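You operate a simulated robot arm through the tools that you are given. There is no shell and no other tool.

You run a simulated two-armed robot. Do the job below in one go: nothing can be reset, and whatever is moved stays where it is left.

Task
Reject both leaking capsules on the belt, then run the rest through.
Fine: leakers end in the yellow crate under the reject slot, the rest in the crate under the chute; one press to start, one to stop.

Only the result counts: the job must be done as asked and must still hold three seconds after the hand-in. Knocking over, shifting, dropping, spilling or breaking anything else fails it.

Robot
Two 7-joint arms with fingered hands on one trunk, on a carriage that runs on a rail from [0.006, 1.023] to [-0.005, -0.857] (x, y) and turns from -168 to 164 degrees about z. Base frame: it is fixed where the carriage stands at the start and does not move with it; the origin is on the floor, on the carriage's upright axis, x ahead of it, y to its left, z up; the surface under the hand at the start is at about z = 0.85. Units: m, degrees, N and s.
The left shoulder is at the start at [0.07, 0.188, 1.223], the right one opposite. With the tool pointing down near the work surface each hand reaches from about 0.1 to 0.82 m from the robot's upright axis, wherever it stands, measured 20 degrees to its own side. Places, roughly: belt dial [0.6, -0.1, 0.9]; blue capsule [1.25, 1, 0.5]; blue crate [1, 1, 0.25]; count dial [0.6, 0.1, 0.9]; empty capsule [1.25, 1, 0.5]; flat capsule [1.25, 1, 0.5]; green capsule [1, 1.25, 0.25]; green capsule (5x5x3 cm) [0.8, 0.1, 0.9]; green rail [0.8, 0.1, 0.9]; inside of the crate marked one [0.8, 1, 0.5]; inside of the reject crate [0.7, 0.5, 0.4]; leaking capsule (5x5x2 cm) [0.8, 0.2, 0.9]; pale capsule [1.25, 1, 0.5]; pink capsule [1.25, 1, 0.5]; reset button [0.6, -0.2, 0.9]; start button [0.6, -0.4, 0.9]. Payload 4 kg a hand.
Tool frame (each hand has its own): the origin (TCP) lies between the finger pads and is the grasp point; the fingertips stand 0.026 m ahead of it; z points along the fingers, y is the line along which they close. The gripper opens to 0.132 m; its body begins 0.073 m behind the TCP. The gripper is a hand of 4 fingers: y runs from the thumb to the fingers, the wrist lies at [0, 0, -0.224] in the tool frame, and closing takes about 1.5 s.
Orientation is that of the tool frame in the base frame, as a unit quaternion [w, x, y, z]. With the fingers straight down and closing along the base's y, the tool's x points along the base's -x, its y along +y and its z along -z.

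Tools
- The arms move only by the tool move_arm. It takes "left_commands", "right_commands" or both (then of equal length, played together; a hand with none holds still); each is a list of rows, each a list of 3 entries, a list of its own where there are three numbers: the opening in per cent of the stroke, from 0 (shut) to 100 (fully open), then the shift along the tool's x, y, z in m, then the turn, a rotation vector about the tool's x, y, z in degrees. In form: [[claw, [tx, ty, tz], [rx, ry, rz]], ...]. A call has 1 to 20 rows; each row shifts and turns the commanded pose from where the row before left it, along the tool's axes as they then stand. Each row takes 0.2 s and may step no farther than 0.05 m and 8.6 degrees from the row before; otherwise, or with a gripper value out of range, the whole call is refused. A pose out of reach is approached as far as the arm can. The call stops where the force on the tool passes 40 N (or 10 N more than at its start, if that is more) or the arm is blocked; 0.2 s more then pass. Each finger travels about 0.072 m/s and halts on what it meets, pressing with about 32 N; the grip force reading is that of the motor and also rises with nothing between the fingers. The clock runs only during rows and for 0.2 s after the last one: add rows that do not move to give the fingers time. It gives the time, the measured TCP pose, the force on the tool (base axes), the opening and the grip force at its end, in the units of the frame above (readings bear some noise), with the torque about the TCP (base axes, N m) and any sound that the robot's microphone picked up.
- Cameras (640 x 400 px; columns grow to the right, rows downward): "scene" is now at [0.1387, -0.0027, 1.4546]; the picture's right is [-0.01, -1.00, 0.00], its down [-0.56, 0.01, -0.83] and it looks along [0.83, -0.01, -0.56] (base axes); focal length 280 px, centre (320, 200). "left" rides on the left gripper at [-0.073, 0.006, -0.094] in its tool frame; the picture's right is [-0.08, -1.00, 0.00], its down [0.78, -0.06, -0.62] and it looks along [0.61, -0.05, 0.79] (tool axes); focal length 230 px, centre (320, 200). "right" rides on the right gripper at [0.073, 0.006, -0.094] in its tool frame; the picture's right is [-0.08, 1.00, 0.00], its down [-0.78, -0.06, -0.62] and it looks along [-0.61, -0.05, 0.79] (tool axes); focal length 230 px, centre (320, 200). There is no depth. A picture from a camera that has moved, and an enlarged one, comes with that camera's place and axes in the base frame and with its lens.
- grab_frame(camera): a new picture of that camera. It takes no simulated time.
- move_column(by): slides the trunk up (or, below 0, down) by that many m; the arms and the scene camera ride with it, the base frame stays. It gives what a move gives, with no picture.
- steer(legs): drives the robot by 1 to 6 legs, each [ahead, left, turn to the left] in m, m and degrees, along the robot's own axes; the way and the turn of a leg run together, so that a leg with both is an arc; at most 1.5 m and 180 degrees a leg. The arms and the cameras ride along, it lands a little off, and it stops where it bumps. It keeps to its track: a leg is cut to what the track allows. It gives what a move gives.
- preshape(shape, hand): the hand has 4 fingers and takes this shape, open, in about a second: jaw (thumb against the fingers, like two jaws); tri (thumb and two fingers); tip (a fingertip pinch); poke (one finger out to press); point (the index stretched); flat (the hand flat); cup (the hand cupped); fist (a fist). The gripper value then closes the fingers along that shape, each until it touches; the sizes above hold for jaw. It gives what a move gives, with no picture.
- turn_head(pan, tilt): turns the head with the scene camera to pan (to the left, within 86 degrees either way) and tilt (down, from -29 to 69), counted from straight ahead of the robot. It gives what a move gives.
- zoom(camera, box): a new picture of the part [left, top, right, bottom] of that camera's present view, enlarged. It takes no simulated time.
- hand_in(): hands the job in; it is judged then, once.

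Nothing tells you exact positions but the pictures and the camera data. Unless the task says otherwise, let go and move clear before handing in.

The tools are called after ">>>" as name(argument=value, ...) on one line, values as JSON. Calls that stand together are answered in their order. move_arm: Moves the arms, as the interface text tells. Its arguments: {"type":"object","properties":{"left_commands":{"type":"array","items":{"type":"array"}},"right_commands":{"type":"array","items":{"type":"array"}}},"required":[]} The other tools are called the same way: move_column (by) moves the trunk up or down; preshape (shape, hand) gives the hand a shape; steer (legs) drives the base; turn_head (pan, tilt) turns the head that bears the scene camera; grab_frame (camera) takes a picture; zoom (camera, box) takes an enlarged picture of a part of a camera's view; hand_in () hands the job in.

At the start:

```text
t: 0.0
left_ee_pos: [0.6105, 0.2859, 1.1607]
left_ee_rot: [-0.001, 0.0, 1.0, 0.001]
left_force: [-0.6, -0.3, 0.7]
left_moment: [-0.02, -0.02, -0.01]
left_width: 0.1317
left_grip_force: 0.2
left_shape: jaw
right_ee_pos: [0.5909, -0.14, 1.2199]
right_ee_rot: [0.001, 0.001, 1.0, 0.0]
right_force: [0.5, 0.8, 0.0]
right_moment: [-0.02, -0.02, -0.01]
right_width: 0.1319
right_grip_force: 0.0
right_shape: jaw
trunk travel left (down, up): [-0.7, 0.24]
robot x, y, heading: [0.0011, -0.0021, -0.0]
head pan, tilt (commanded): [-0.7, 34.2]
```

scene: 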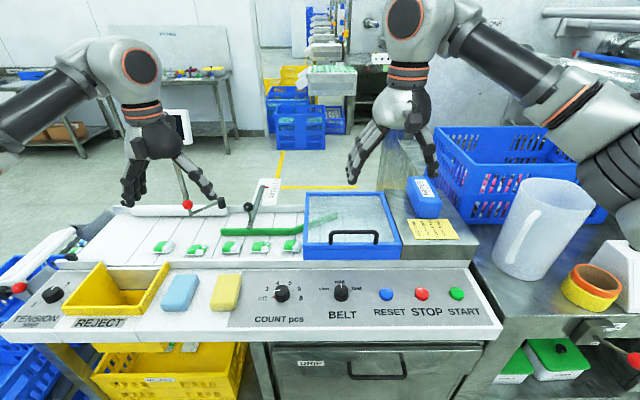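
right: 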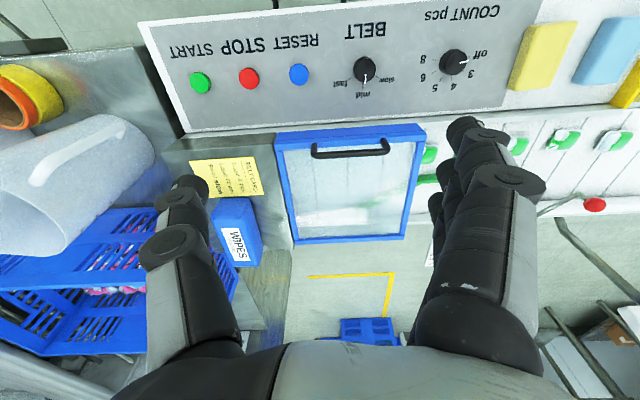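
left: 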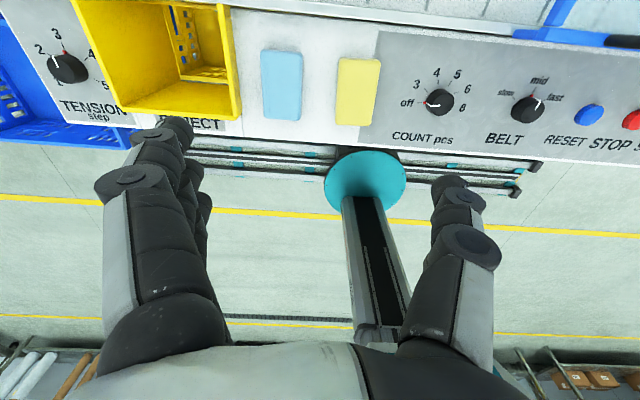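

I see a belt with several capsules, a reject slot at the left (yellow), and a control panel with dials and reset/stop/start buttons. First I'll look closer at the belt, the panel and the notes.

>>> zoom(camera="scene", box=[100, 200, 340, 350])

>>> zoom(camera="scene", box=[220, 240, 500, 400])

>>> zoom(camera="scene", box=[300, 160, 480, 270])

>>> zoom(camera="scene", box=[0, 180, 160, 400])

```text
2.67 times, centred on (220, 275) of scene
camera zoom: at [0.1387, -0.0027, 1.4546], right [-0.01, -1.0, 0.0], down [-0.56, 0.01, -0.83], along [0.83, -0.01, -0.56], focal length 746 px, centre (587, 0)
```

zoom: 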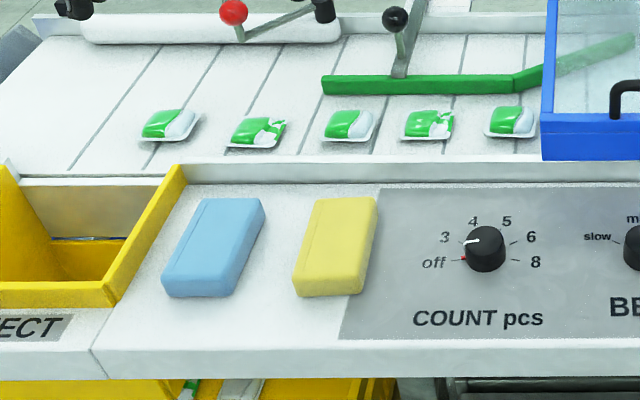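

```text
2.29 times, centred on (360, 320) of scene
camera zoom: at [0.1387, -0.0027, 1.4546], right [-0.01, -1.0, 0.0], down [-0.56, 0.01, -0.83], along [0.83, -0.01, -0.56], focal length 639 px, centre (229, -74)
```

zoom: 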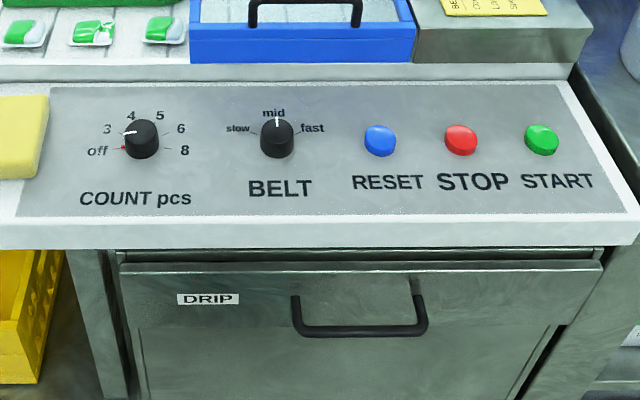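

```text
3.56 times, centred on (390, 215) of scene
camera zoom: at [0.1387, -0.0027, 1.4546], right [-0.01, -1.0, 0.0], down [-0.56, 0.01, -0.83], along [0.83, -0.01, -0.56], focal length 994 px, centre (71, 147)
```

zoom: 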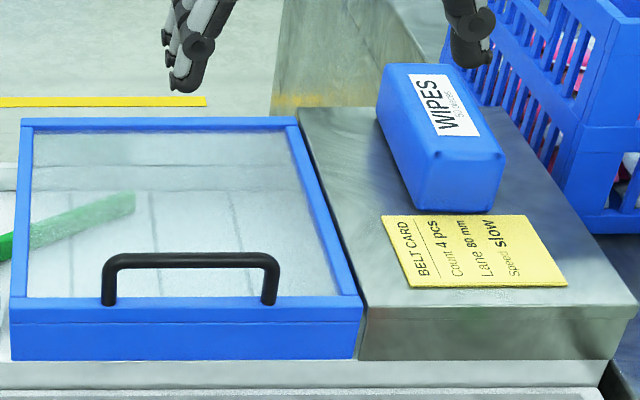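

```text
1.82 times, centred on (80, 290) of scene
camera zoom: at [0.1387, -0.0027, 1.4546], right [-0.01, -1.0, 0.0], down [-0.56, 0.01, -0.83], along [0.83, -0.01, -0.56], focal length 508 px, centre (756, 36)
```

zoom: 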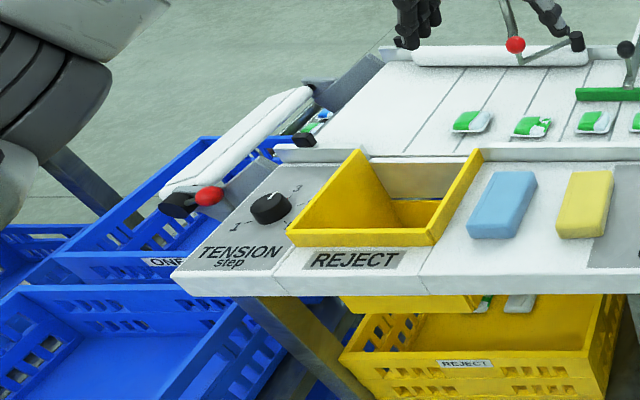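

The 2nd and 4th capsules from the left look smeared/torn (leaking); the belt card says count 4, lane 80 mm, slow. I'll look more closely at each capsule, the dial and the other tags.

>>> zoom(camera="scene", box=[145, 230, 225, 260])

>>> zoom(camera="scene", box=[215, 230, 315, 262])

>>> zoom(camera="scene", box=[400, 210, 470, 245])

>>> zoom(camera="scene", box=[225, 165, 305, 240])

>>> zoom(camera="scene", box=[250, 270, 370, 330])

>>> zoom(camera="scene", box=[0, 190, 130, 320])

```text
8.00 times, centred on (185, 245) of scene
camera zoom: at [0.1387, -0.0027, 1.4546], right [-0.01, -1.0, 0.0], down [-0.56, 0.01, -0.83], along [0.83, -0.01, -0.56], focal length 2237 px, centre (1400, -160)
```

zoom: 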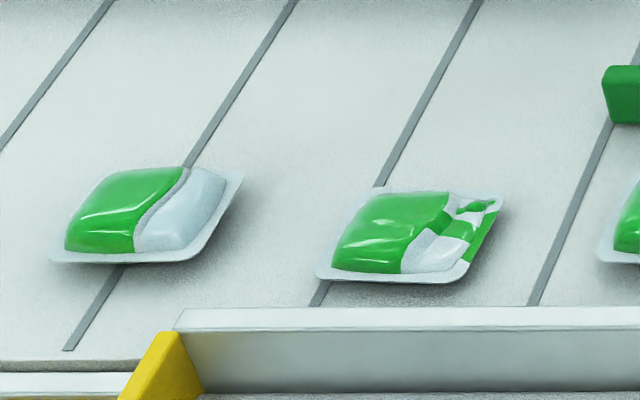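

```text
6.40 times, centred on (265, 246) of scene
camera zoom: at [0.1387, -0.0027, 1.4546], right [-0.01, -1.0, 0.0], down [-0.56, 0.01, -0.83], along [0.83, -0.01, -0.56], focal length 1790 px, centre (672, -94)
```

zoom: 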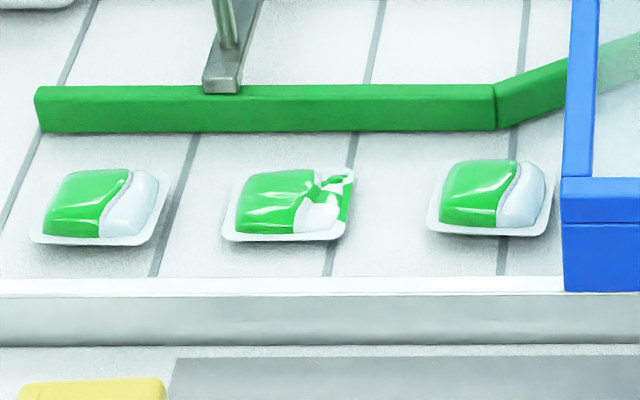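

```text
9.14 times, centred on (435, 228) of scene
camera zoom: at [0.1387, -0.0027, 1.4546], right [-0.01, -1.0, 0.0], down [-0.56, 0.01, -0.83], along [0.83, -0.01, -0.56], focal length 2556 px, centre (-731, -51)
```

zoom: 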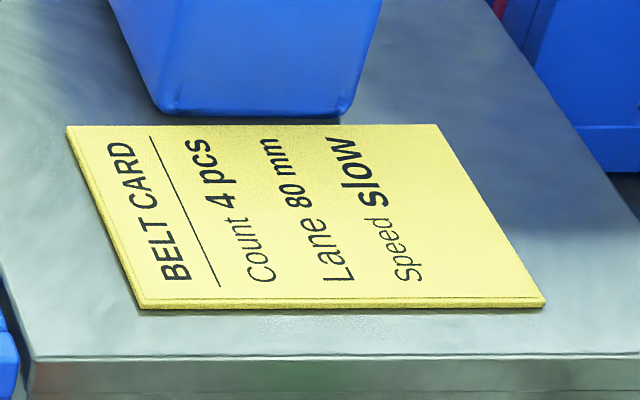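

```text
5.33 times, centred on (265, 202) of scene
camera zoom: at [0.1387, -0.0027, 1.4546], right [-0.01, -1.0, 0.0], down [-0.56, 0.01, -0.83], along [0.83, -0.01, -0.56], focal length 1491 px, centre (613, 187)
```

zoom: 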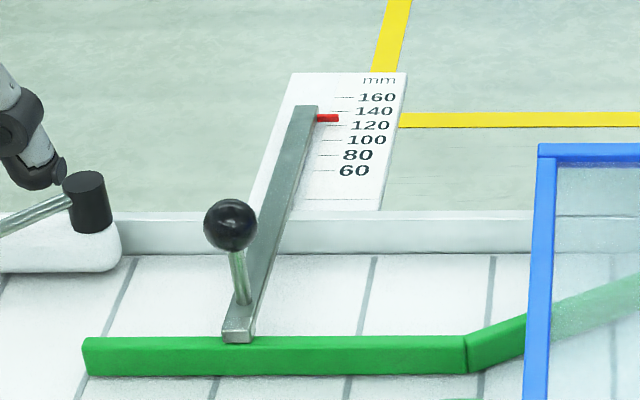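

```text
5.33 times, centred on (310, 300) of scene
camera zoom: at [0.1387, -0.0027, 1.4546], right [-0.01, -1.0, 0.0], down [-0.56, 0.01, -0.83], along [0.83, -0.01, -0.56], focal length 1491 px, centre (373, -333)
```

zoom: 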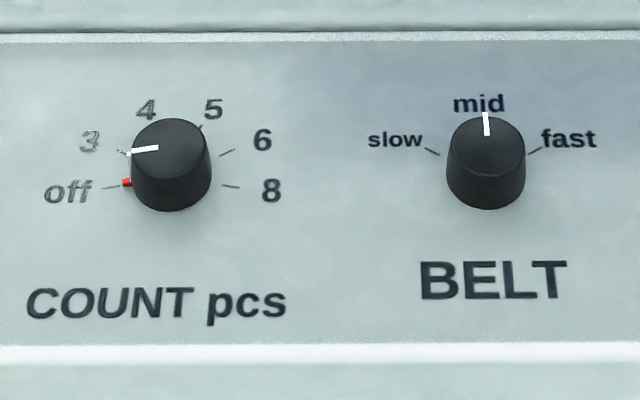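

```text
3.08 times, centred on (65, 255) of scene
camera zoom: at [0.1387, -0.0027, 1.4546], right [-0.01, -1.0, 0.0], down [-0.56, 0.01, -0.83], along [0.83, -0.01, -0.56], focal length 860 px, centre (1105, 31)
```

zoom: 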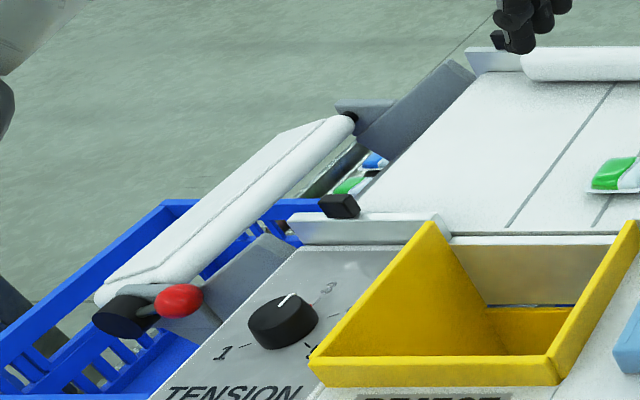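

The belt seems to run leftward to a chute with crates below it on the left. I'll turn the head left to see the outfeed, the chute and the crates.

>>> turn_head(pan=45, tilt=40)

>>> grab_frame(camera="scene")

```text
t: 1.1
left_ee_pos: [0.6104, 0.2876, 1.1618]
left_ee_rot: [-0.001, 0.001, 1.0, 0.0]
left_force: [-0.3, -0.4, -0.4]
left_moment: [0.02, 0.01, -0.03]
left_width: 0.132
left_grip_force: 0.0
left_shape: jaw
right_ee_pos: [0.591, -0.139, 1.2215]
right_ee_rot: [-0.001, 0.001, 1.0, 0.0]
right_force: [0.1, 0.3, -0.2]
right_moment: [-0.03, -0.02, -0.02]
right_width: 0.1317
right_grip_force: 0.1
right_shape: jaw
trunk travel left (down, up): [-0.7, 0.24]
robot x, y, heading: [-0.0021, 0.0005, -0.1]
head pan, tilt (commanded): [45.0, 40.0]
```

```text
taken
camera scene: at [0.1104, 0.0584, 1.4458], right [0.71, -0.71, 0.0], down [-0.45, -0.45, -0.77], along [0.54, 0.54, -0.64], focal length 280 px, centre (320, 200)
```

scene: 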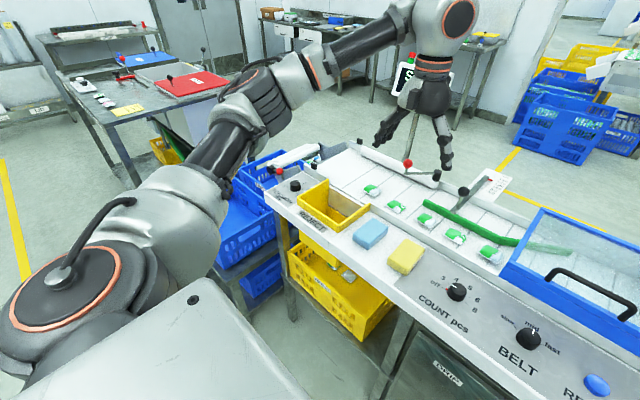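

>>> zoom(camera="scene", box=[200, 130, 400, 260])

>>> zoom(camera="scene", box=[340, 140, 520, 260])

>>> zoom(camera="scene", box=[200, 180, 400, 340])

>>> zoom(camera="scene", box=[400, 240, 640, 400])

```text
3.08 times, centred on (300, 195) of scene
camera zoom: at [0.1104, 0.0584, 1.4458], right [0.71, -0.71, 0.0], down [-0.45, -0.45, -0.77], along [0.54, 0.54, -0.64], focal length 860 px, centre (382, 215)
```

zoom: 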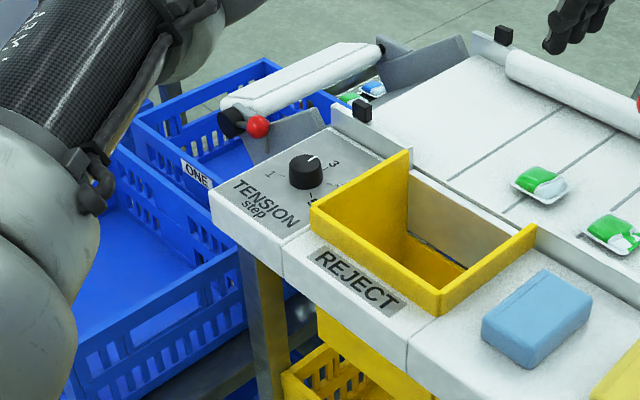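

```text
3.33 times, centred on (430, 200) of scene
camera zoom: at [0.1104, 0.0584, 1.4458], right [0.71, -0.71, 0.0], down [-0.45, -0.45, -0.77], along [0.54, 0.54, -0.64], focal length 932 px, centre (-47, 200)
```

zoom: 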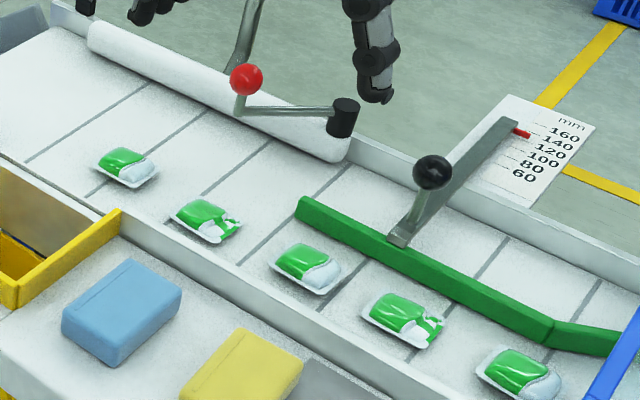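

```text
2.50 times, centred on (300, 260) of scene
camera zoom: at [0.1104, 0.0584, 1.4458], right [0.71, -0.71, 0.0], down [-0.45, -0.45, -0.77], along [0.54, 0.54, -0.64], focal length 699 px, centre (370, 50)
```

zoom: 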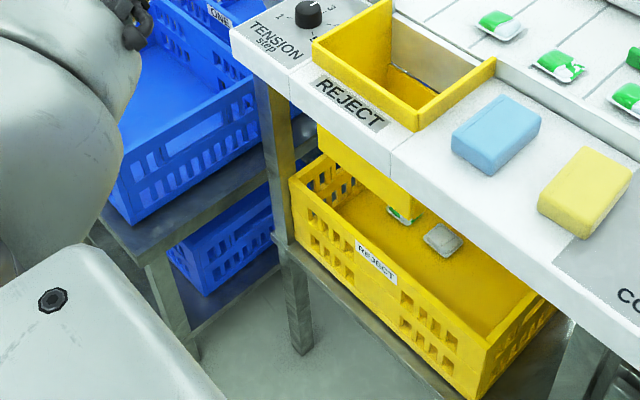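

```text
2.50 times, centred on (520, 320) of scene
camera zoom: at [0.1104, 0.0584, 1.4458], right [0.71, -0.71, 0.0], down [-0.45, -0.45, -0.77], along [0.54, 0.54, -0.64], focal length 699 px, centre (-180, -100)
```

zoom: 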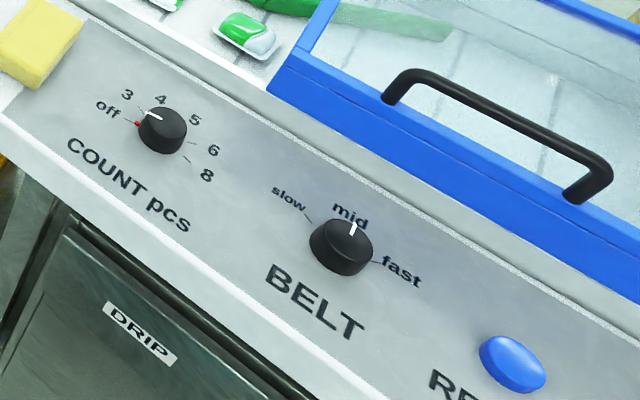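

Capsules 2 and 4 are torn with green smears. The reject crate sits under the yellow slot, and the blue "ONE" crate is at the left end. I'll drive left a bit to view the outfeed from over there.

>>> steer(legs=[[0, 0.5, 0]])

>>> turn_head(pan=20, tilt=40)

>>> grab_frame(camera="scene")

>>> grab_frame(camera="left")

```text
t: 4.1
left_ee_pos: [0.6143, 0.7874, 1.1606]
left_ee_rot: [0.0, 0.003, 1.0, -0.001]
left_force: [0.1, 0.6, -0.5]
left_moment: [0.01, -0.01, 0.0]
left_width: 0.1316
left_grip_force: 0.0
left_shape: jaw
right_ee_pos: [0.5935, 0.3629, 1.2215]
right_ee_rot: [0.0, 0.002, 1.0, 0.0]
right_force: [-0.1, 0.3, -0.4]
right_moment: [-0.02, -0.01, 0.0]
right_width: 0.1317
right_grip_force: 0.1
right_shape: jaw
trunk travel left (down, up): [-0.7, 0.24]
robot x, y, heading: [0.0055, 0.5052, -0.1]
head pan, tilt (commanded): [45.0, 40.0]
```

```text
t: 5.0
left_ee_pos: [0.6143, 0.7885, 1.1605]
left_ee_rot: [0.0, 0.002, 1.0, -0.001]
left_force: [0.1, 0.3, -0.3]
left_moment: [0.02, 0.01, 0.01]
left_width: 0.1316
left_grip_force: 0.1
left_shape: jaw
right_ee_pos: [0.5927, 0.3636, 1.2218]
right_ee_rot: [0.0, 0.002, 1.0, 0.0]
right_force: [-1.3, 0.1, -0.3]
right_moment: [0.01, 0.0, 0.01]
right_width: 0.1318
right_grip_force: 0.1
right_shape: jaw
trunk travel left (down, up): [-0.7, 0.24]
robot x, y, heading: [0.0023, 0.5031, -0.2]
head pan, tilt (commanded): [20.0, 40.0]
```

```text
taken
camera scene: at [0.133, 0.5316, 1.4458], right [0.34, -0.94, 0.0], down [-0.6, -0.22, -0.77], along [0.72, 0.26, -0.64], focal length 280 px, centre (320, 200)
```

scene: 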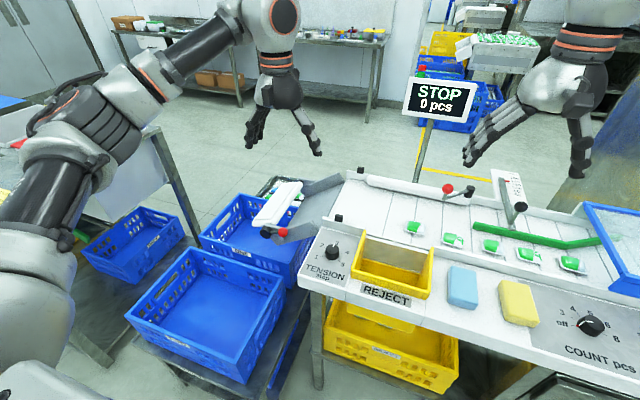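

```text
taken
camera left: at [0.6874, 0.7953, 1.2539], right [0.07, -1.0, 0.0], down [-0.79, -0.06, 0.62], along [-0.62, -0.04, -0.79], focal length 230 px, centre (320, 200)
```

left: 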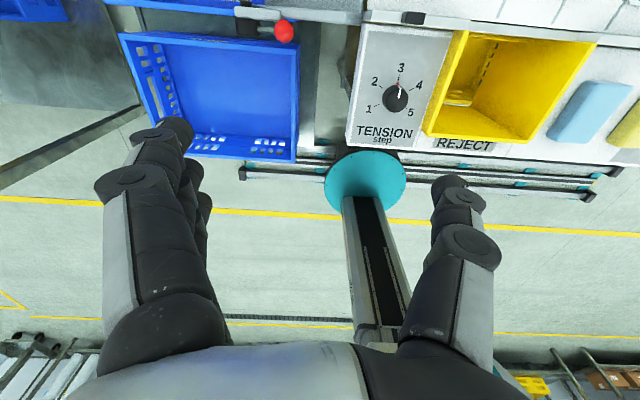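

There is a display reading "STOP 0 pcs" and several blue crates at the outfeed. I'll zoom in on the chute and the display.

>>> zoom(camera="scene", box=[190, 150, 350, 290])

>>> zoom(camera="scene", box=[340, 60, 640, 260])

>>> zoom(camera="scene", box=[280, 220, 500, 400])

```text
2.86 times, centred on (270, 220) of scene
camera zoom: at [0.133, 0.5316, 1.4458], right [0.34, -0.94, 0.0], down [-0.6, -0.22, -0.77], along [0.72, 0.26, -0.64], focal length 799 px, centre (463, 143)
```

zoom: 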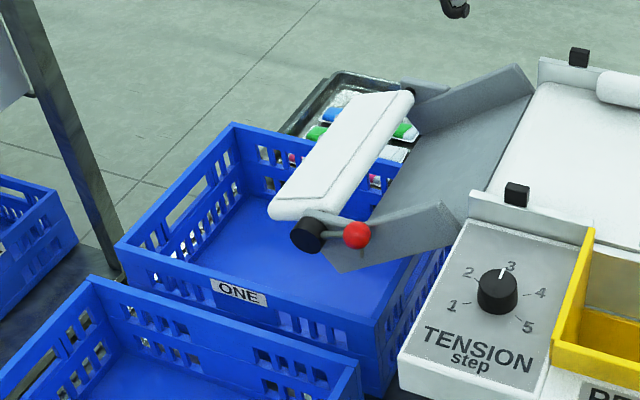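

```text
2.00 times, centred on (490, 160) of scene
camera zoom: at [0.133, 0.5316, 1.4458], right [0.34, -0.94, 0.0], down [-0.6, -0.22, -0.77], along [0.72, 0.26, -0.64], focal length 559 px, centre (-20, 280)
```

zoom: 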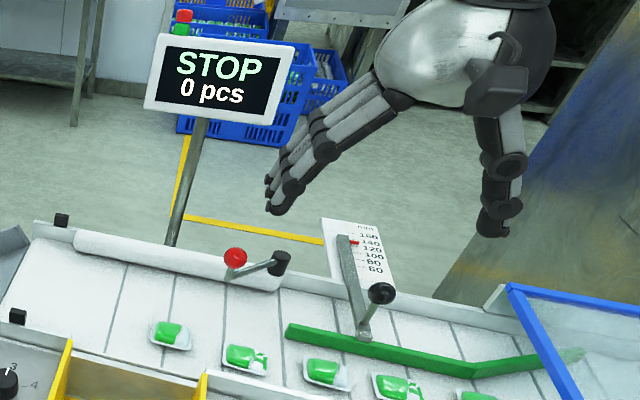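

```text
2.22 times, centred on (390, 310) of scene
camera zoom: at [0.133, 0.5316, 1.4458], right [0.34, -0.94, 0.0], down [-0.6, -0.22, -0.77], along [0.72, 0.26, -0.64], focal length 621 px, centre (164, -44)
```

zoom: 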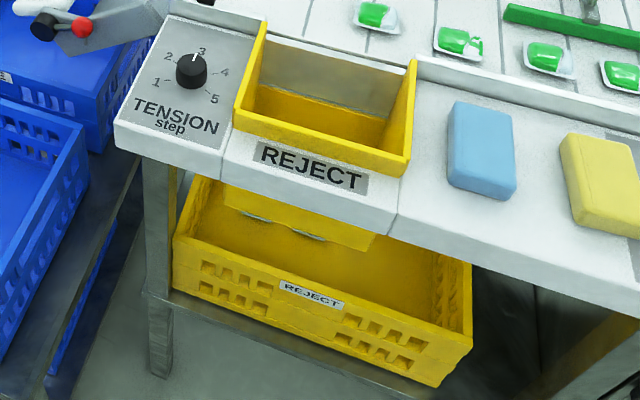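

The chute leads left down into the blue crate "ONE", with a white flap on a pivot at its end. I'll zoom in harder on that flap and on the belt end.

>>> zoom(camera="scene", box=[240, 165, 350, 245])

>>> zoom(camera="scene", box=[330, 160, 480, 250])

>>> zoom(camera="scene", box=[120, 240, 320, 380])

>>> zoom(camera="left", box=[100, 0, 440, 170])

```text
5.00 times, centred on (295, 205) of scene
camera zoom: at [0.133, 0.5316, 1.4458], right [0.34, -0.94, 0.0], down [-0.6, -0.22, -0.77], along [0.72, 0.26, -0.64], focal length 1398 px, centre (445, 175)
```

zoom: 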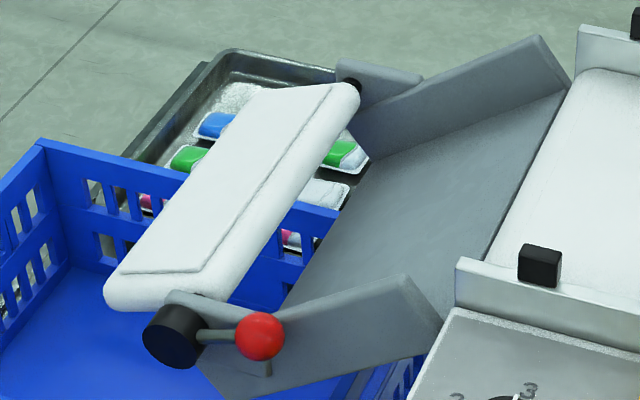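

```text
4.27 times, centred on (405, 205) of scene
camera zoom: at [0.133, 0.5316, 1.4458], right [0.34, -0.94, 0.0], down [-0.6, -0.22, -0.77], along [0.72, 0.26, -0.64], focal length 1193 px, centre (-43, 179)
```

zoom: 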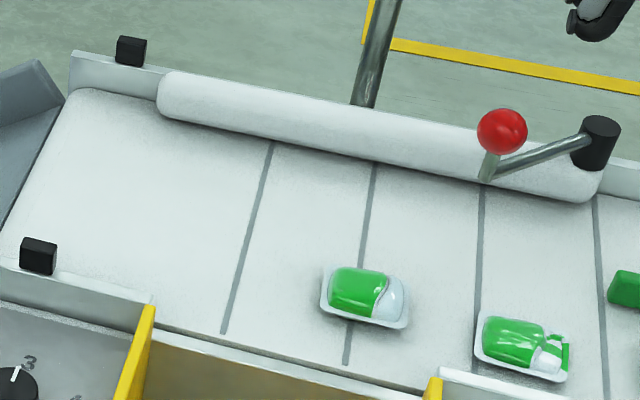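

```text
2.86 times, centred on (220, 310) of scene
camera zoom: at [0.133, 0.5316, 1.4458], right [0.34, -0.94, 0.0], down [-0.6, -0.22, -0.77], along [0.72, 0.26, -0.64], focal length 799 px, centre (606, -114)
```

zoom: 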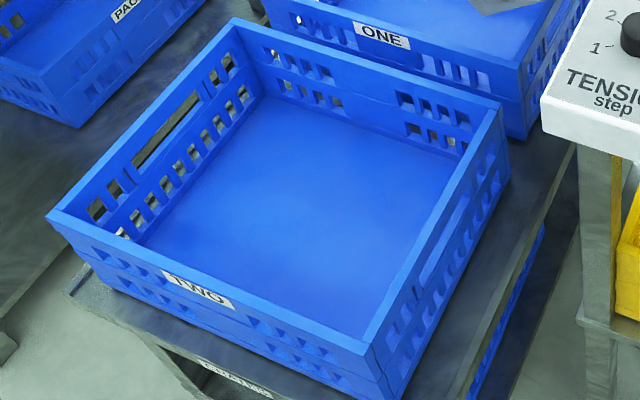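

```text
1.88 times, centred on (270, 85) of left
camera zoom: at [0.6874, 0.7953, 1.2539], right [0.07, -1.0, 0.0], down [-0.79, -0.06, 0.62], along [-0.62, -0.04, -0.79], focal length 433 px, centre (414, 416)
```

zoom: 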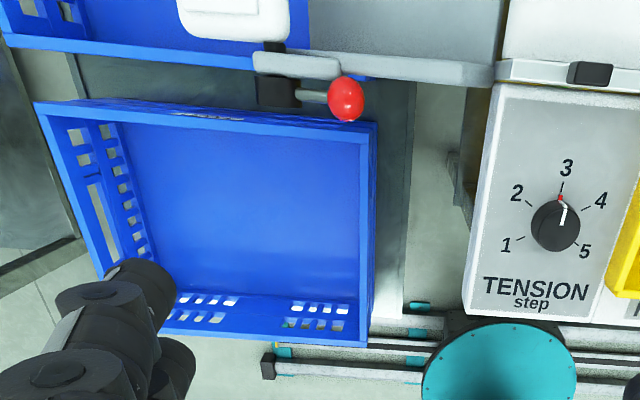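

The outfeed chute is open into crate ONE, and the diverter on the belt is parked along the back. I put the leakers near (0.757, 0.36) and (0.763, 0.17), the belt surface at z of about 0.85, and the slot centred near (0.63, 0.505). I'll drive back to y of about 0.1, from where both arms reach their work.

>>> steer(legs=[[0, -0.4, 0]])

>>> turn_head(pan=10, tilt=38)

>>> preshape(shape="tip", hand="left")

>>> grab_frame(camera="scene")

>>> grab_frame(camera="left")

>>> grab_frame(camera="right")

```text
t: 7.4
left_ee_pos: [0.6136, 0.3978, 1.162]
left_ee_rot: [0.0, 0.005, 1.0, 0.0]
left_force: [0.2, 0.9, -0.6]
left_moment: [-0.01, -0.01, 0.01]
left_width: 0.1318
left_grip_force: 0.0
left_shape: jaw
right_ee_pos: [0.5906, -0.0264, 1.2223]
right_ee_rot: [0.0, 0.005, 1.0, 0.001]
right_force: [0.4, -0.2, 0.0]
right_moment: [-0.04, 0.01, 0.03]
right_width: 0.1318
right_grip_force: 0.0
right_shape: jaw
trunk travel left (down, up): [-0.7, 0.24]
robot x, y, heading: [0.0034, 0.1162, -0.6]
head pan, tilt (commanded): [20.0, 40.0]
```

```text
t: 8.2
left_ee_pos: [0.6137, 0.3976, 1.1603]
left_ee_rot: [0.0, 0.005, 1.0, 0.0]
left_force: [0.4, 0.4, -0.3]
left_moment: [0.0, 0.0, -0.01]
left_width: 0.132
left_grip_force: 0.0
left_shape: jaw
right_ee_pos: [0.5894, -0.0282, 1.2218]
right_ee_rot: [-0.001, 0.004, 1.0, 0.0]
right_force: [-0.8, -0.1, 0.1]
right_moment: [-0.01, -0.02, 0.0]
right_width: 0.1316
right_grip_force: 0.1
right_shape: jaw
trunk travel left (down, up): [-0.7, 0.24]
robot x, y, heading: [-0.0004, 0.1156, -0.6]
head pan, tilt (commanded): [10.0, 38.0]
```

```text
t: 9.1
left_ee_pos: [0.6153, 0.3976, 1.1604]
left_ee_rot: [0.0, 0.005, 1.0, 0.0]
left_force: [-0.7, -0.2, -1.0]
left_moment: [-0.02, 0.03, 0.02]
left_width: 0.1317
left_grip_force: 0.1
left_shape: tip
right_ee_pos: [0.5902, -0.0272, 1.2211]
right_ee_rot: [0.0, 0.004, 1.0, 0.0]
right_force: [-0.5, -0.9, 0.4]
right_moment: [-0.01, 0.01, -0.04]
right_width: 0.1318
right_grip_force: 0.1
right_shape: jaw
trunk travel left (down, up): [-0.7, 0.24]
robot x, y, heading: [0.001, 0.1154, -0.7]
head pan, tilt (commanded): [10.0, 38.0]
```

```text
taken
camera scene: at [0.136, 0.1288, 1.4488], right [0.16, -0.99, 0.0], down [-0.61, -0.1, -0.79], along [0.78, 0.13, -0.62], focal length 280 px, centre (320, 200)
```

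scene: 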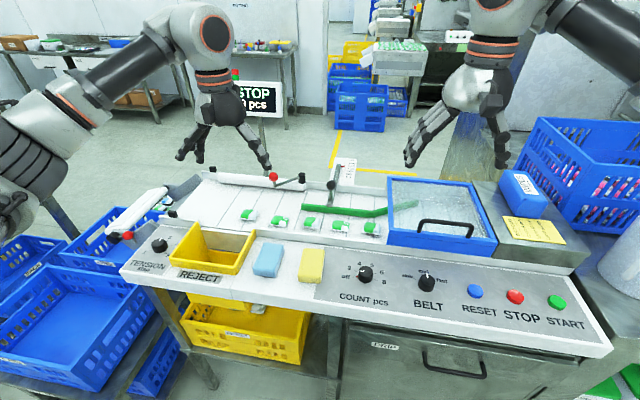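

```text
taken
camera left: at [0.6866, 0.4043, 1.2538], right [0.07, -1.0, 0.0], down [-0.79, -0.05, 0.62], along [-0.62, -0.04, -0.79], focal length 230 px, centre (320, 200)
```

left: 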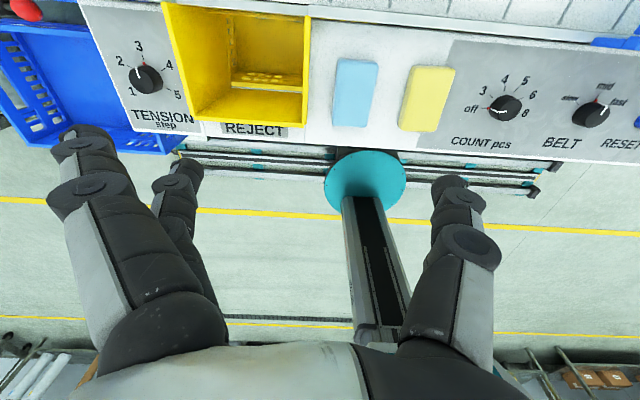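

```text
taken
camera right: at [0.5178, -0.0207, 1.3156], right [0.09, 1.0, 0.0], down [0.78, -0.07, 0.62], along [0.61, -0.05, -0.79], focal length 230 px, centre (320, 200)
```

right: 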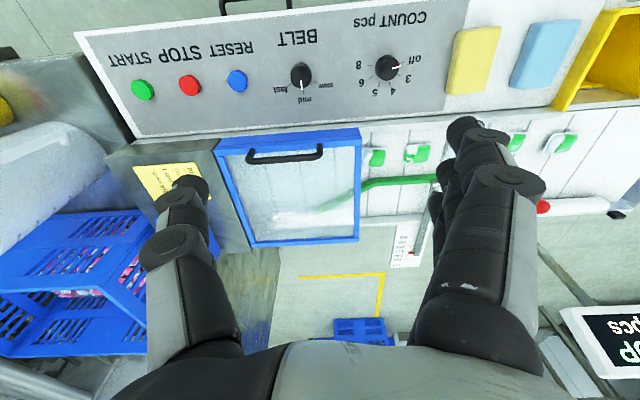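

I'm now at y of about 0.115 with the left hand in the tip pinch. I'll check the hand's finger layout and re-measure the capsules from here.

>>> zoom(camera="scene", box=[160, 90, 290, 180])

>>> zoom(camera="scene", box=[160, 160, 400, 290])

>>> zoom(camera="scene", box=[330, 240, 610, 360])

```text
4.44 times, centred on (225, 135) of scene
camera zoom: at [0.136, 0.1288, 1.4488], right [0.16, -0.99, 0.0], down [-0.61, -0.1, -0.79], along [0.78, 0.13, -0.62], focal length 1243 px, centre (742, 489)
```

zoom: 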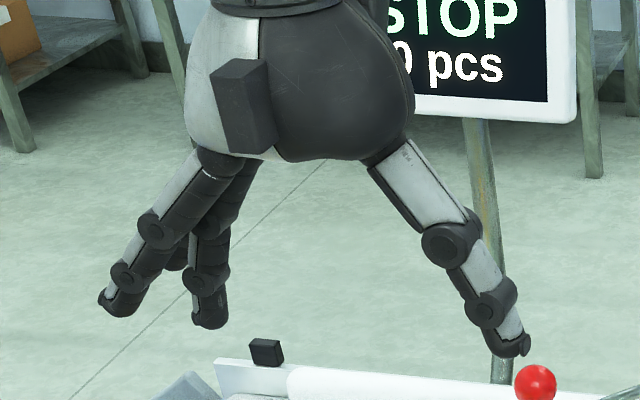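

```text
2.67 times, centred on (280, 225) of scene
camera zoom: at [0.136, 0.1288, 1.4488], right [0.16, -0.99, 0.0], down [-0.61, -0.1, -0.79], along [0.78, 0.13, -0.62], focal length 746 px, centre (427, 133)
```

zoom: 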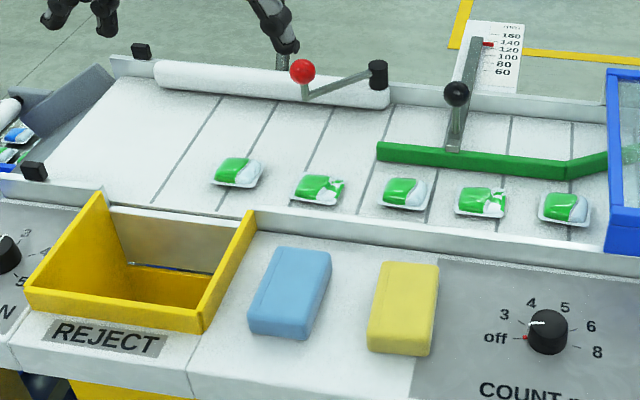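

```text
2.29 times, centred on (470, 300) of scene
camera zoom: at [0.136, 0.1288, 1.4488], right [0.16, -0.99, 0.0], down [-0.61, -0.1, -0.79], along [0.78, 0.13, -0.62], focal length 639 px, centre (-23, -29)
```

zoom: 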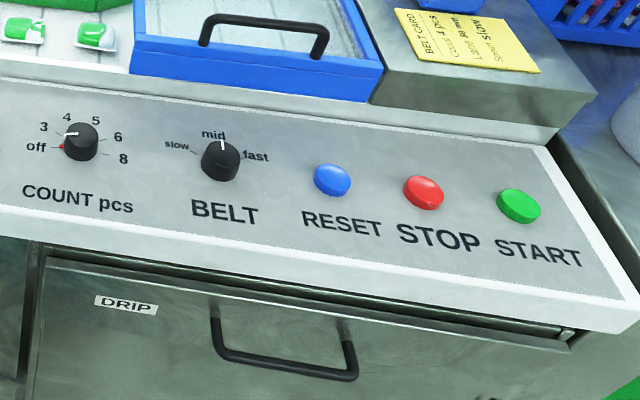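

Lane is about 13 cm wide with the capsules mid-lane, so there is room for the fingers. I'll close the tip pinch in the air to see where the fingertips meet.

>>> move_arm(left_commands=[[35, [0, 0, 0], [0, 0, 0]], [35, [0, 0, 0], [0, 0, 0]], [35, [0, 0, 0], [0, 0, 0]], [35, [0, 0, 0], [0, 0, 0]], [35, [0, 0, 0], [0, 0, 0]], [35, [0, 0, 0], [0, 0, 0]], [35, [0, 0, 0], [0, 0, 0]]])

>>> grab_frame(camera="left")

>>> zoom(camera="scene", box=[160, 90, 290, 180])

```text
t: 10.7
left_ee_pos: [0.6147, 0.3978, 1.1611]
left_ee_rot: [0.0, 0.004, 1.0, 0.0]
left_force: [0.2, -0.7, 0.6]
left_moment: [0.06, 0.03, -0.04]
left_width: 0.0469
left_grip_force: 0.0
left_shape: tip
right_ee_pos: [0.59, -0.0273, 1.2221]
right_ee_rot: [0.0, 0.004, 1.0, 0.0]
right_force: [-0.2, 0.1, -0.1]
right_moment: [-0.04, 0.01, 0.01]
right_width: 0.1319
right_grip_force: 0.1
right_shape: jaw
trunk travel left (down, up): [-0.7, 0.24]
robot x, y, heading: [0.0035, 0.1147, -0.7]
head pan, tilt (commanded): [10.0, 38.0]
```

```text
taken
camera left: at [0.6866, 0.4042, 1.2538], right [0.07, -1.0, 0.0], down [-0.79, -0.05, 0.62], along [-0.62, -0.04, -0.79], focal length 230 px, centre (320, 200)
```

left: 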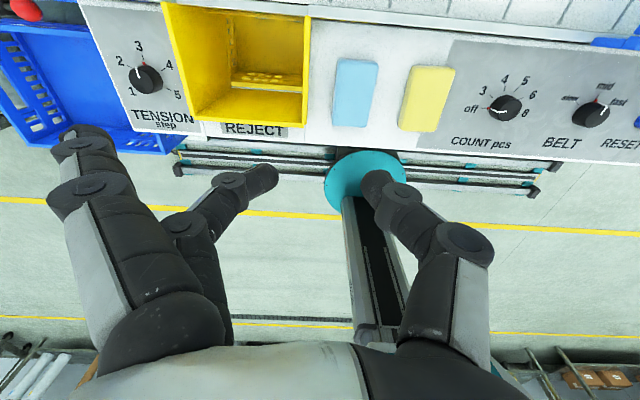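

```text
4.44 times, centred on (225, 135) of scene
camera zoom: at [0.136, 0.1287, 1.4488], right [0.16, -0.99, 0.0], down [-0.61, -0.1, -0.79], along [0.78, 0.13, -0.62], focal length 1243 px, centre (742, 489)
```

zoom: 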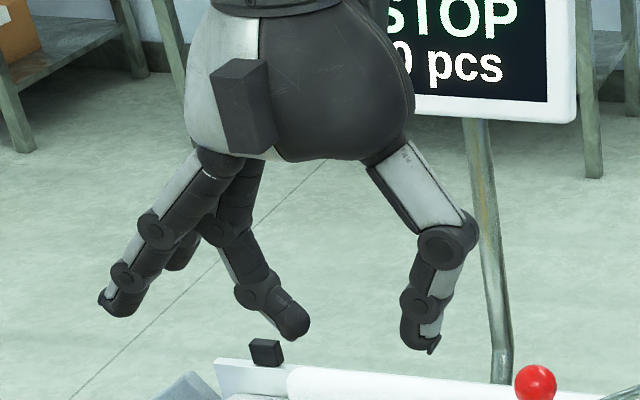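

In the tip shape the two idle fingers stay spread and would hit the neighbouring capsule, so I'll go back to jaw. I'll look at that shape about half closed.

>>> preshape(shape="jaw", hand="left")

>>> move_arm(left_commands=[[56, [0, 0, 0], [0, 0, 0]], [56, [0, 0, 0], [0, 0, 0]], [56, [0, 0, 0], [0, 0, 0]], [56, [0, 0, 0], [0, 0, 0]], [56, [0, 0, 0], [0, 0, 0]], [56, [0, 0, 0], [0, 0, 0]], [56, [0, 0, 0], [0, 0, 0]]])

>>> grab_frame(camera="left")

>>> zoom(camera="scene", box=[160, 90, 290, 180])

```text
t: 11.6
left_ee_pos: [0.6143, 0.3983, 1.1607]
left_ee_rot: [0.0, 0.004, 1.0, -0.001]
left_force: [0.7, 0.1, -0.4]
left_moment: [0.03, 0.01, -0.01]
left_width: 0.1322
left_grip_force: 0.2
left_shape: jaw
right_ee_pos: [0.5908, -0.0272, 1.2219]
right_ee_rot: [0.0, 0.005, 1.0, 0.0]
right_force: [0.9, -0.1, 0.1]
right_moment: [-0.01, 0.04, 0.02]
right_width: 0.1318
right_grip_force: 0.1
right_shape: jaw
trunk travel left (down, up): [-0.7, 0.24]
robot x, y, heading: [-0.0016, 0.1184, -0.6]
head pan, tilt (commanded): [10.0, 38.0]
```

```text
t: 13.2
left_ee_pos: [0.6136, 0.3984, 1.1601]
left_ee_rot: [0.0, 0.004, 1.0, 0.0]
left_force: [-0.5, -0.8, 0.6]
left_moment: [-0.02, -0.02, -0.02]
left_width: 0.0745
left_grip_force: 0.0
left_shape: jaw
right_ee_pos: [0.5893, -0.0272, 1.2208]
right_ee_rot: [0.0, 0.004, 1.0, 0.0]
right_force: [0.0, -0.1, 0.2]
right_moment: [0.05, -0.02, -0.01]
right_width: 0.1318
right_grip_force: 0.1
right_shape: jaw
trunk travel left (down, up): [-0.7, 0.24]
robot x, y, heading: [-0.0023, 0.1182, -0.1]
head pan, tilt (commanded): [10.0, 38.0]
```

```text
taken
camera left: at [0.6866, 0.4042, 1.2539], right [0.07, -1.0, 0.0], down [-0.79, -0.05, 0.62], along [-0.62, -0.04, -0.79], focal length 230 px, centre (320, 200)
```

left: 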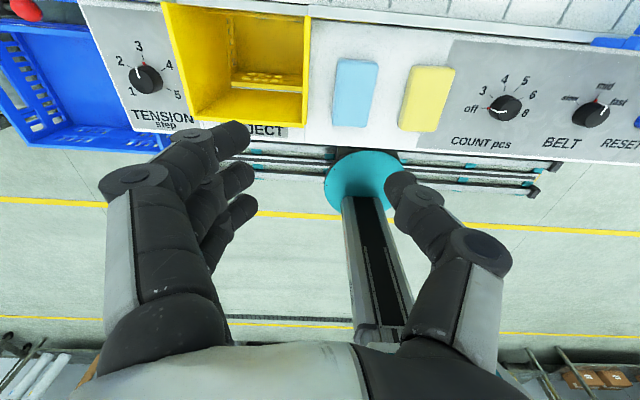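

```text
4.44 times, centred on (225, 135) of scene
camera zoom: at [0.136, 0.1287, 1.4488], right [0.16, -0.99, 0.0], down [-0.61, -0.1, -0.79], along [0.78, 0.13, -0.62], focal length 1243 px, centre (742, 489)
```

zoom: 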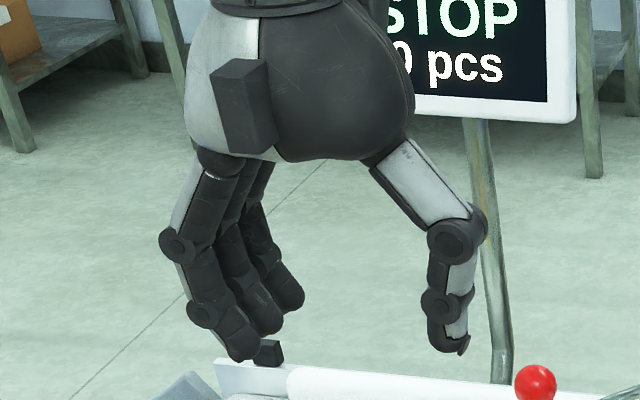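

Jaw half-closed gives about 8 cm between pads with nothing sticking out, which suits the 10 cm capsule spacing. I'll move above leaker 2 (about 0.755, 0.358) with the hand leaned back about 12 degrees to clear the knobs.

>>> move_arm(left_commands=[[58, [-0.035, -0.01, 0.0275], [0, 0, 0]], [58, [-0.035, -0.01, 0.0275], [0, 0, 0]], [58, [-0.035, -0.01, 0.0275], [0, 0, 0]], [58, [-0.035, -0.01, 0.0275], [0, 0, 0]], [58, [0, 0, 0], [0, -6, 0]], [58, [0, 0, 0], [0, -6, 0]], [58, [0, 0, 0], [0, 0, 0]]])

>>> grab_frame(camera="left")

>>> grab_frame(camera="scene")

```text
t: 14.8
left_ee_pos: [0.7545, 0.3561, 1.0475]
left_ee_rot: [0.105, 0.005, 0.994, 0.001]
left_force: [-0.2, -0.4, 0.2]
left_moment: [0.04, 0.04, 0.01]
left_width: 0.076
left_grip_force: 0.1
left_shape: jaw
right_ee_pos: [0.5897, -0.0289, 1.2214]
right_ee_rot: [0.0, 0.005, 1.0, 0.001]
right_force: [0.2, 0.0, -0.1]
right_moment: [0.01, 0.05, -0.01]
right_width: 0.1317
right_grip_force: 0.1
right_shape: jaw
trunk travel left (down, up): [-0.7, 0.24]
robot x, y, heading: [0.0017, 0.1132, -0.7]
head pan, tilt (commanded): [10.0, 38.0]
```

```text
taken
camera left: at [0.8059, 0.3621, 1.1552], right [0.07, -1.0, 0.01], down [-0.9, -0.05, 0.44], along [-0.44, -0.04, -0.9], focal length 230 px, centre (320, 200)
```

left: 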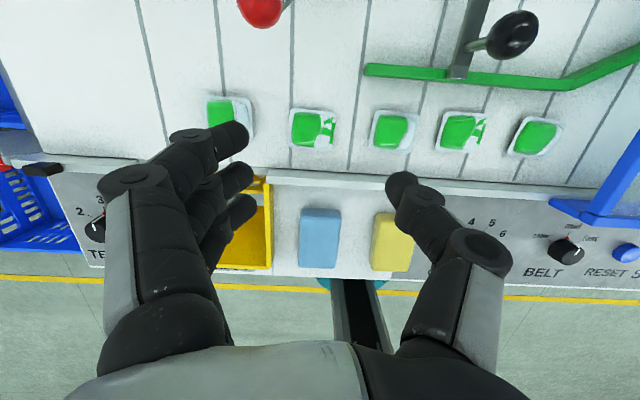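

```text
taken
camera scene: at [0.137, 0.1271, 1.4487], right [0.16, -0.99, 0.0], down [-0.61, -0.1, -0.79], along [0.78, 0.13, -0.62], focal length 280 px, centre (320, 200)
```

scene: 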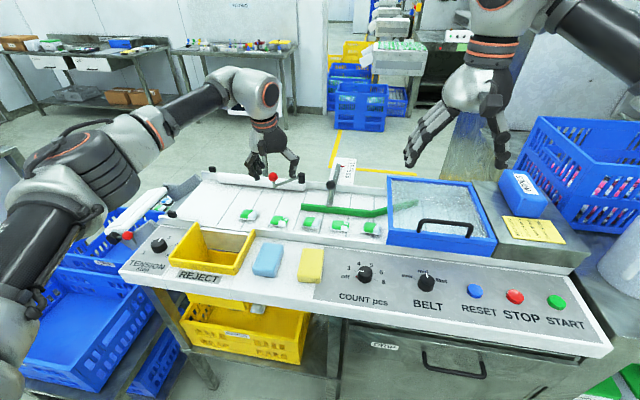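

The wrist view puts leaker 2 at about (0.760, 0.364) and its neighbours about 0.098 m to either side. I'll centre on it and lower to z = 0.92.

>>> move_arm(left_commands=[[56, [0.0053, 0.0019, 0.0314], [0, 0, 0]], [56, [0.0053, 0.0019, 0.0314], [0, 0, 0]], [56, [0.0053, 0.0019, 0.0314], [0, 0, 0]], [56, [0.0051, 0.002, 0.0312], [0, 0, 0]], [56, [0, 0, 0], [0, 0, 0]]])

>>> grab_frame(camera="left")

>>> zoom(camera="scene", box=[210, 120, 350, 240])

```text
t: 15.9
left_ee_pos: [0.7583, 0.364, 0.924]
left_ee_rot: [0.104, 0.003, 0.995, -0.001]
left_force: [0.9, -0.3, -1.4]
left_moment: [0.01, -0.01, -0.03]
left_width: 0.0746
left_grip_force: 0.1
left_shape: jaw
right_ee_pos: [0.5892, -0.0271, 1.2214]
right_ee_rot: [0.001, 0.004, 1.0, 0.0]
right_force: [-0.6, -0.3, -0.5]
right_moment: [-0.01, 0.02, -0.01]
right_width: 0.1318
right_grip_force: 0.0
right_shape: jaw
trunk travel left (down, up): [-0.7, 0.24]
robot x, y, heading: [-0.001, 0.1159, -0.3]
head pan, tilt (commanded): [10.0, 38.0]
```

```text
taken
camera left: at [0.81, 0.3702, 1.0309], right [0.07, -1.0, 0.02], down [-0.9, -0.05, 0.44], along [-0.44, -0.04, -0.9], focal length 230 px, centre (320, 200)
```

left: 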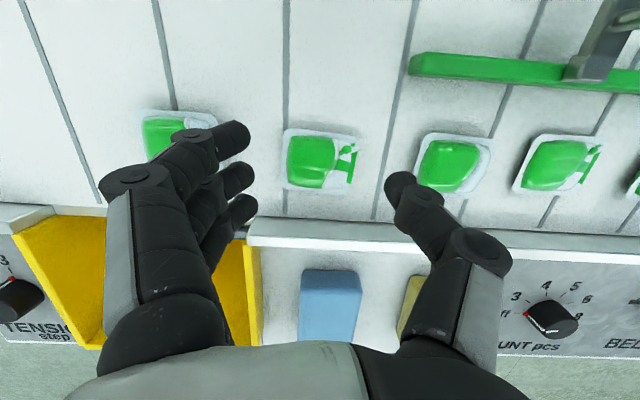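

```text
3.33 times, centred on (280, 180) of scene
camera zoom: at [0.1353, 0.1285, 1.4489], right [0.16, -0.99, 0.0], down [-0.61, -0.1, -0.79], along [0.78, 0.13, -0.62], focal length 932 px, centre (453, 267)
```

zoom: 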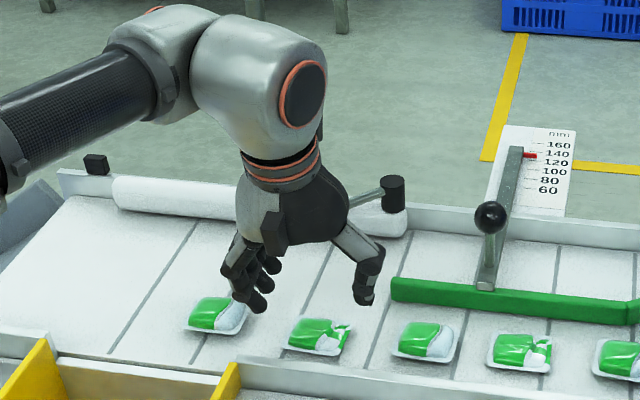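

Capsule 2 is centred between thumb and fingers, with about 1.5 cm clearance to the neighbours. I'll lower gently to z = 0.893 and look again.

>>> move_arm(left_commands=[[56, [0.002, 0, 0.011], [0, 0, 0]], [56, [0.0018, 0, 0.011], [0, 0, 0]], [56, [0.0015, 0, 0.0085], [0, 0, 0]], [56, [0, 0, 0], [0, 0, 0]]])

>>> grab_frame(camera="left")

>>> zoom(camera="scene", box=[220, 180, 320, 240])

```text
t: 16.9
left_ee_pos: [0.7607, 0.3644, 0.8943]
left_ee_rot: [0.105, 0.005, 0.994, -0.001]
left_force: [-1.1, 0.1, 0.0]
left_moment: [-0.02, -0.01, 0.03]
left_width: 0.0744
left_grip_force: 0.0
left_shape: jaw
right_ee_pos: [0.5892, -0.0266, 1.2219]
right_ee_rot: [0.0, 0.005, 1.0, 0.0]
right_force: [0.0, -0.7, 0.2]
right_moment: [0.0, 0.02, 0.01]
right_width: 0.1317
right_grip_force: 0.1
right_shape: jaw
trunk travel left (down, up): [-0.7, 0.24]
robot x, y, heading: [0.0006, 0.1185, -0.3]
head pan, tilt (commanded): [10.0, 38.0]
```

```text
taken
camera left: at [0.8116, 0.3708, 0.9999], right [0.07, -1.0, 0.02], down [-0.9, -0.05, 0.44], along [-0.44, -0.04, -0.9], focal length 230 px, centre (320, 200)
```

left: 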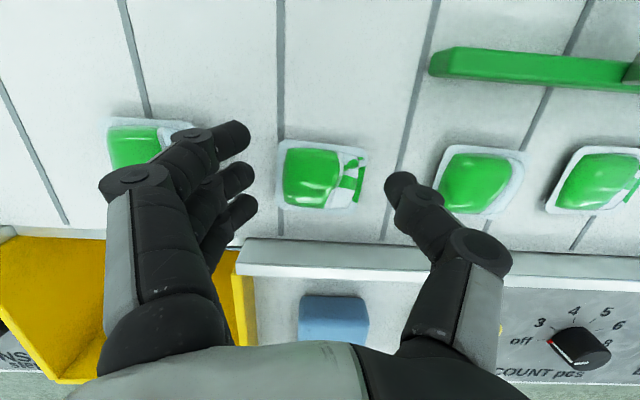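

```text
6.40 times, centred on (270, 210) of scene
camera zoom: at [0.1359, 0.1286, 1.4488], right [0.16, -0.99, 0.0], down [-0.61, -0.1, -0.79], along [0.78, 0.13, -0.62], focal length 1790 px, centre (640, 136)
```

zoom: 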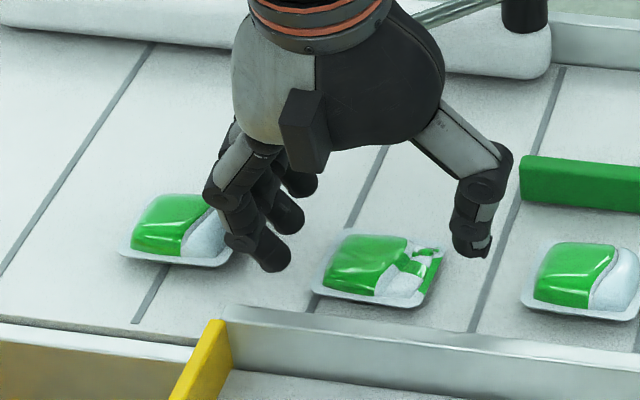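

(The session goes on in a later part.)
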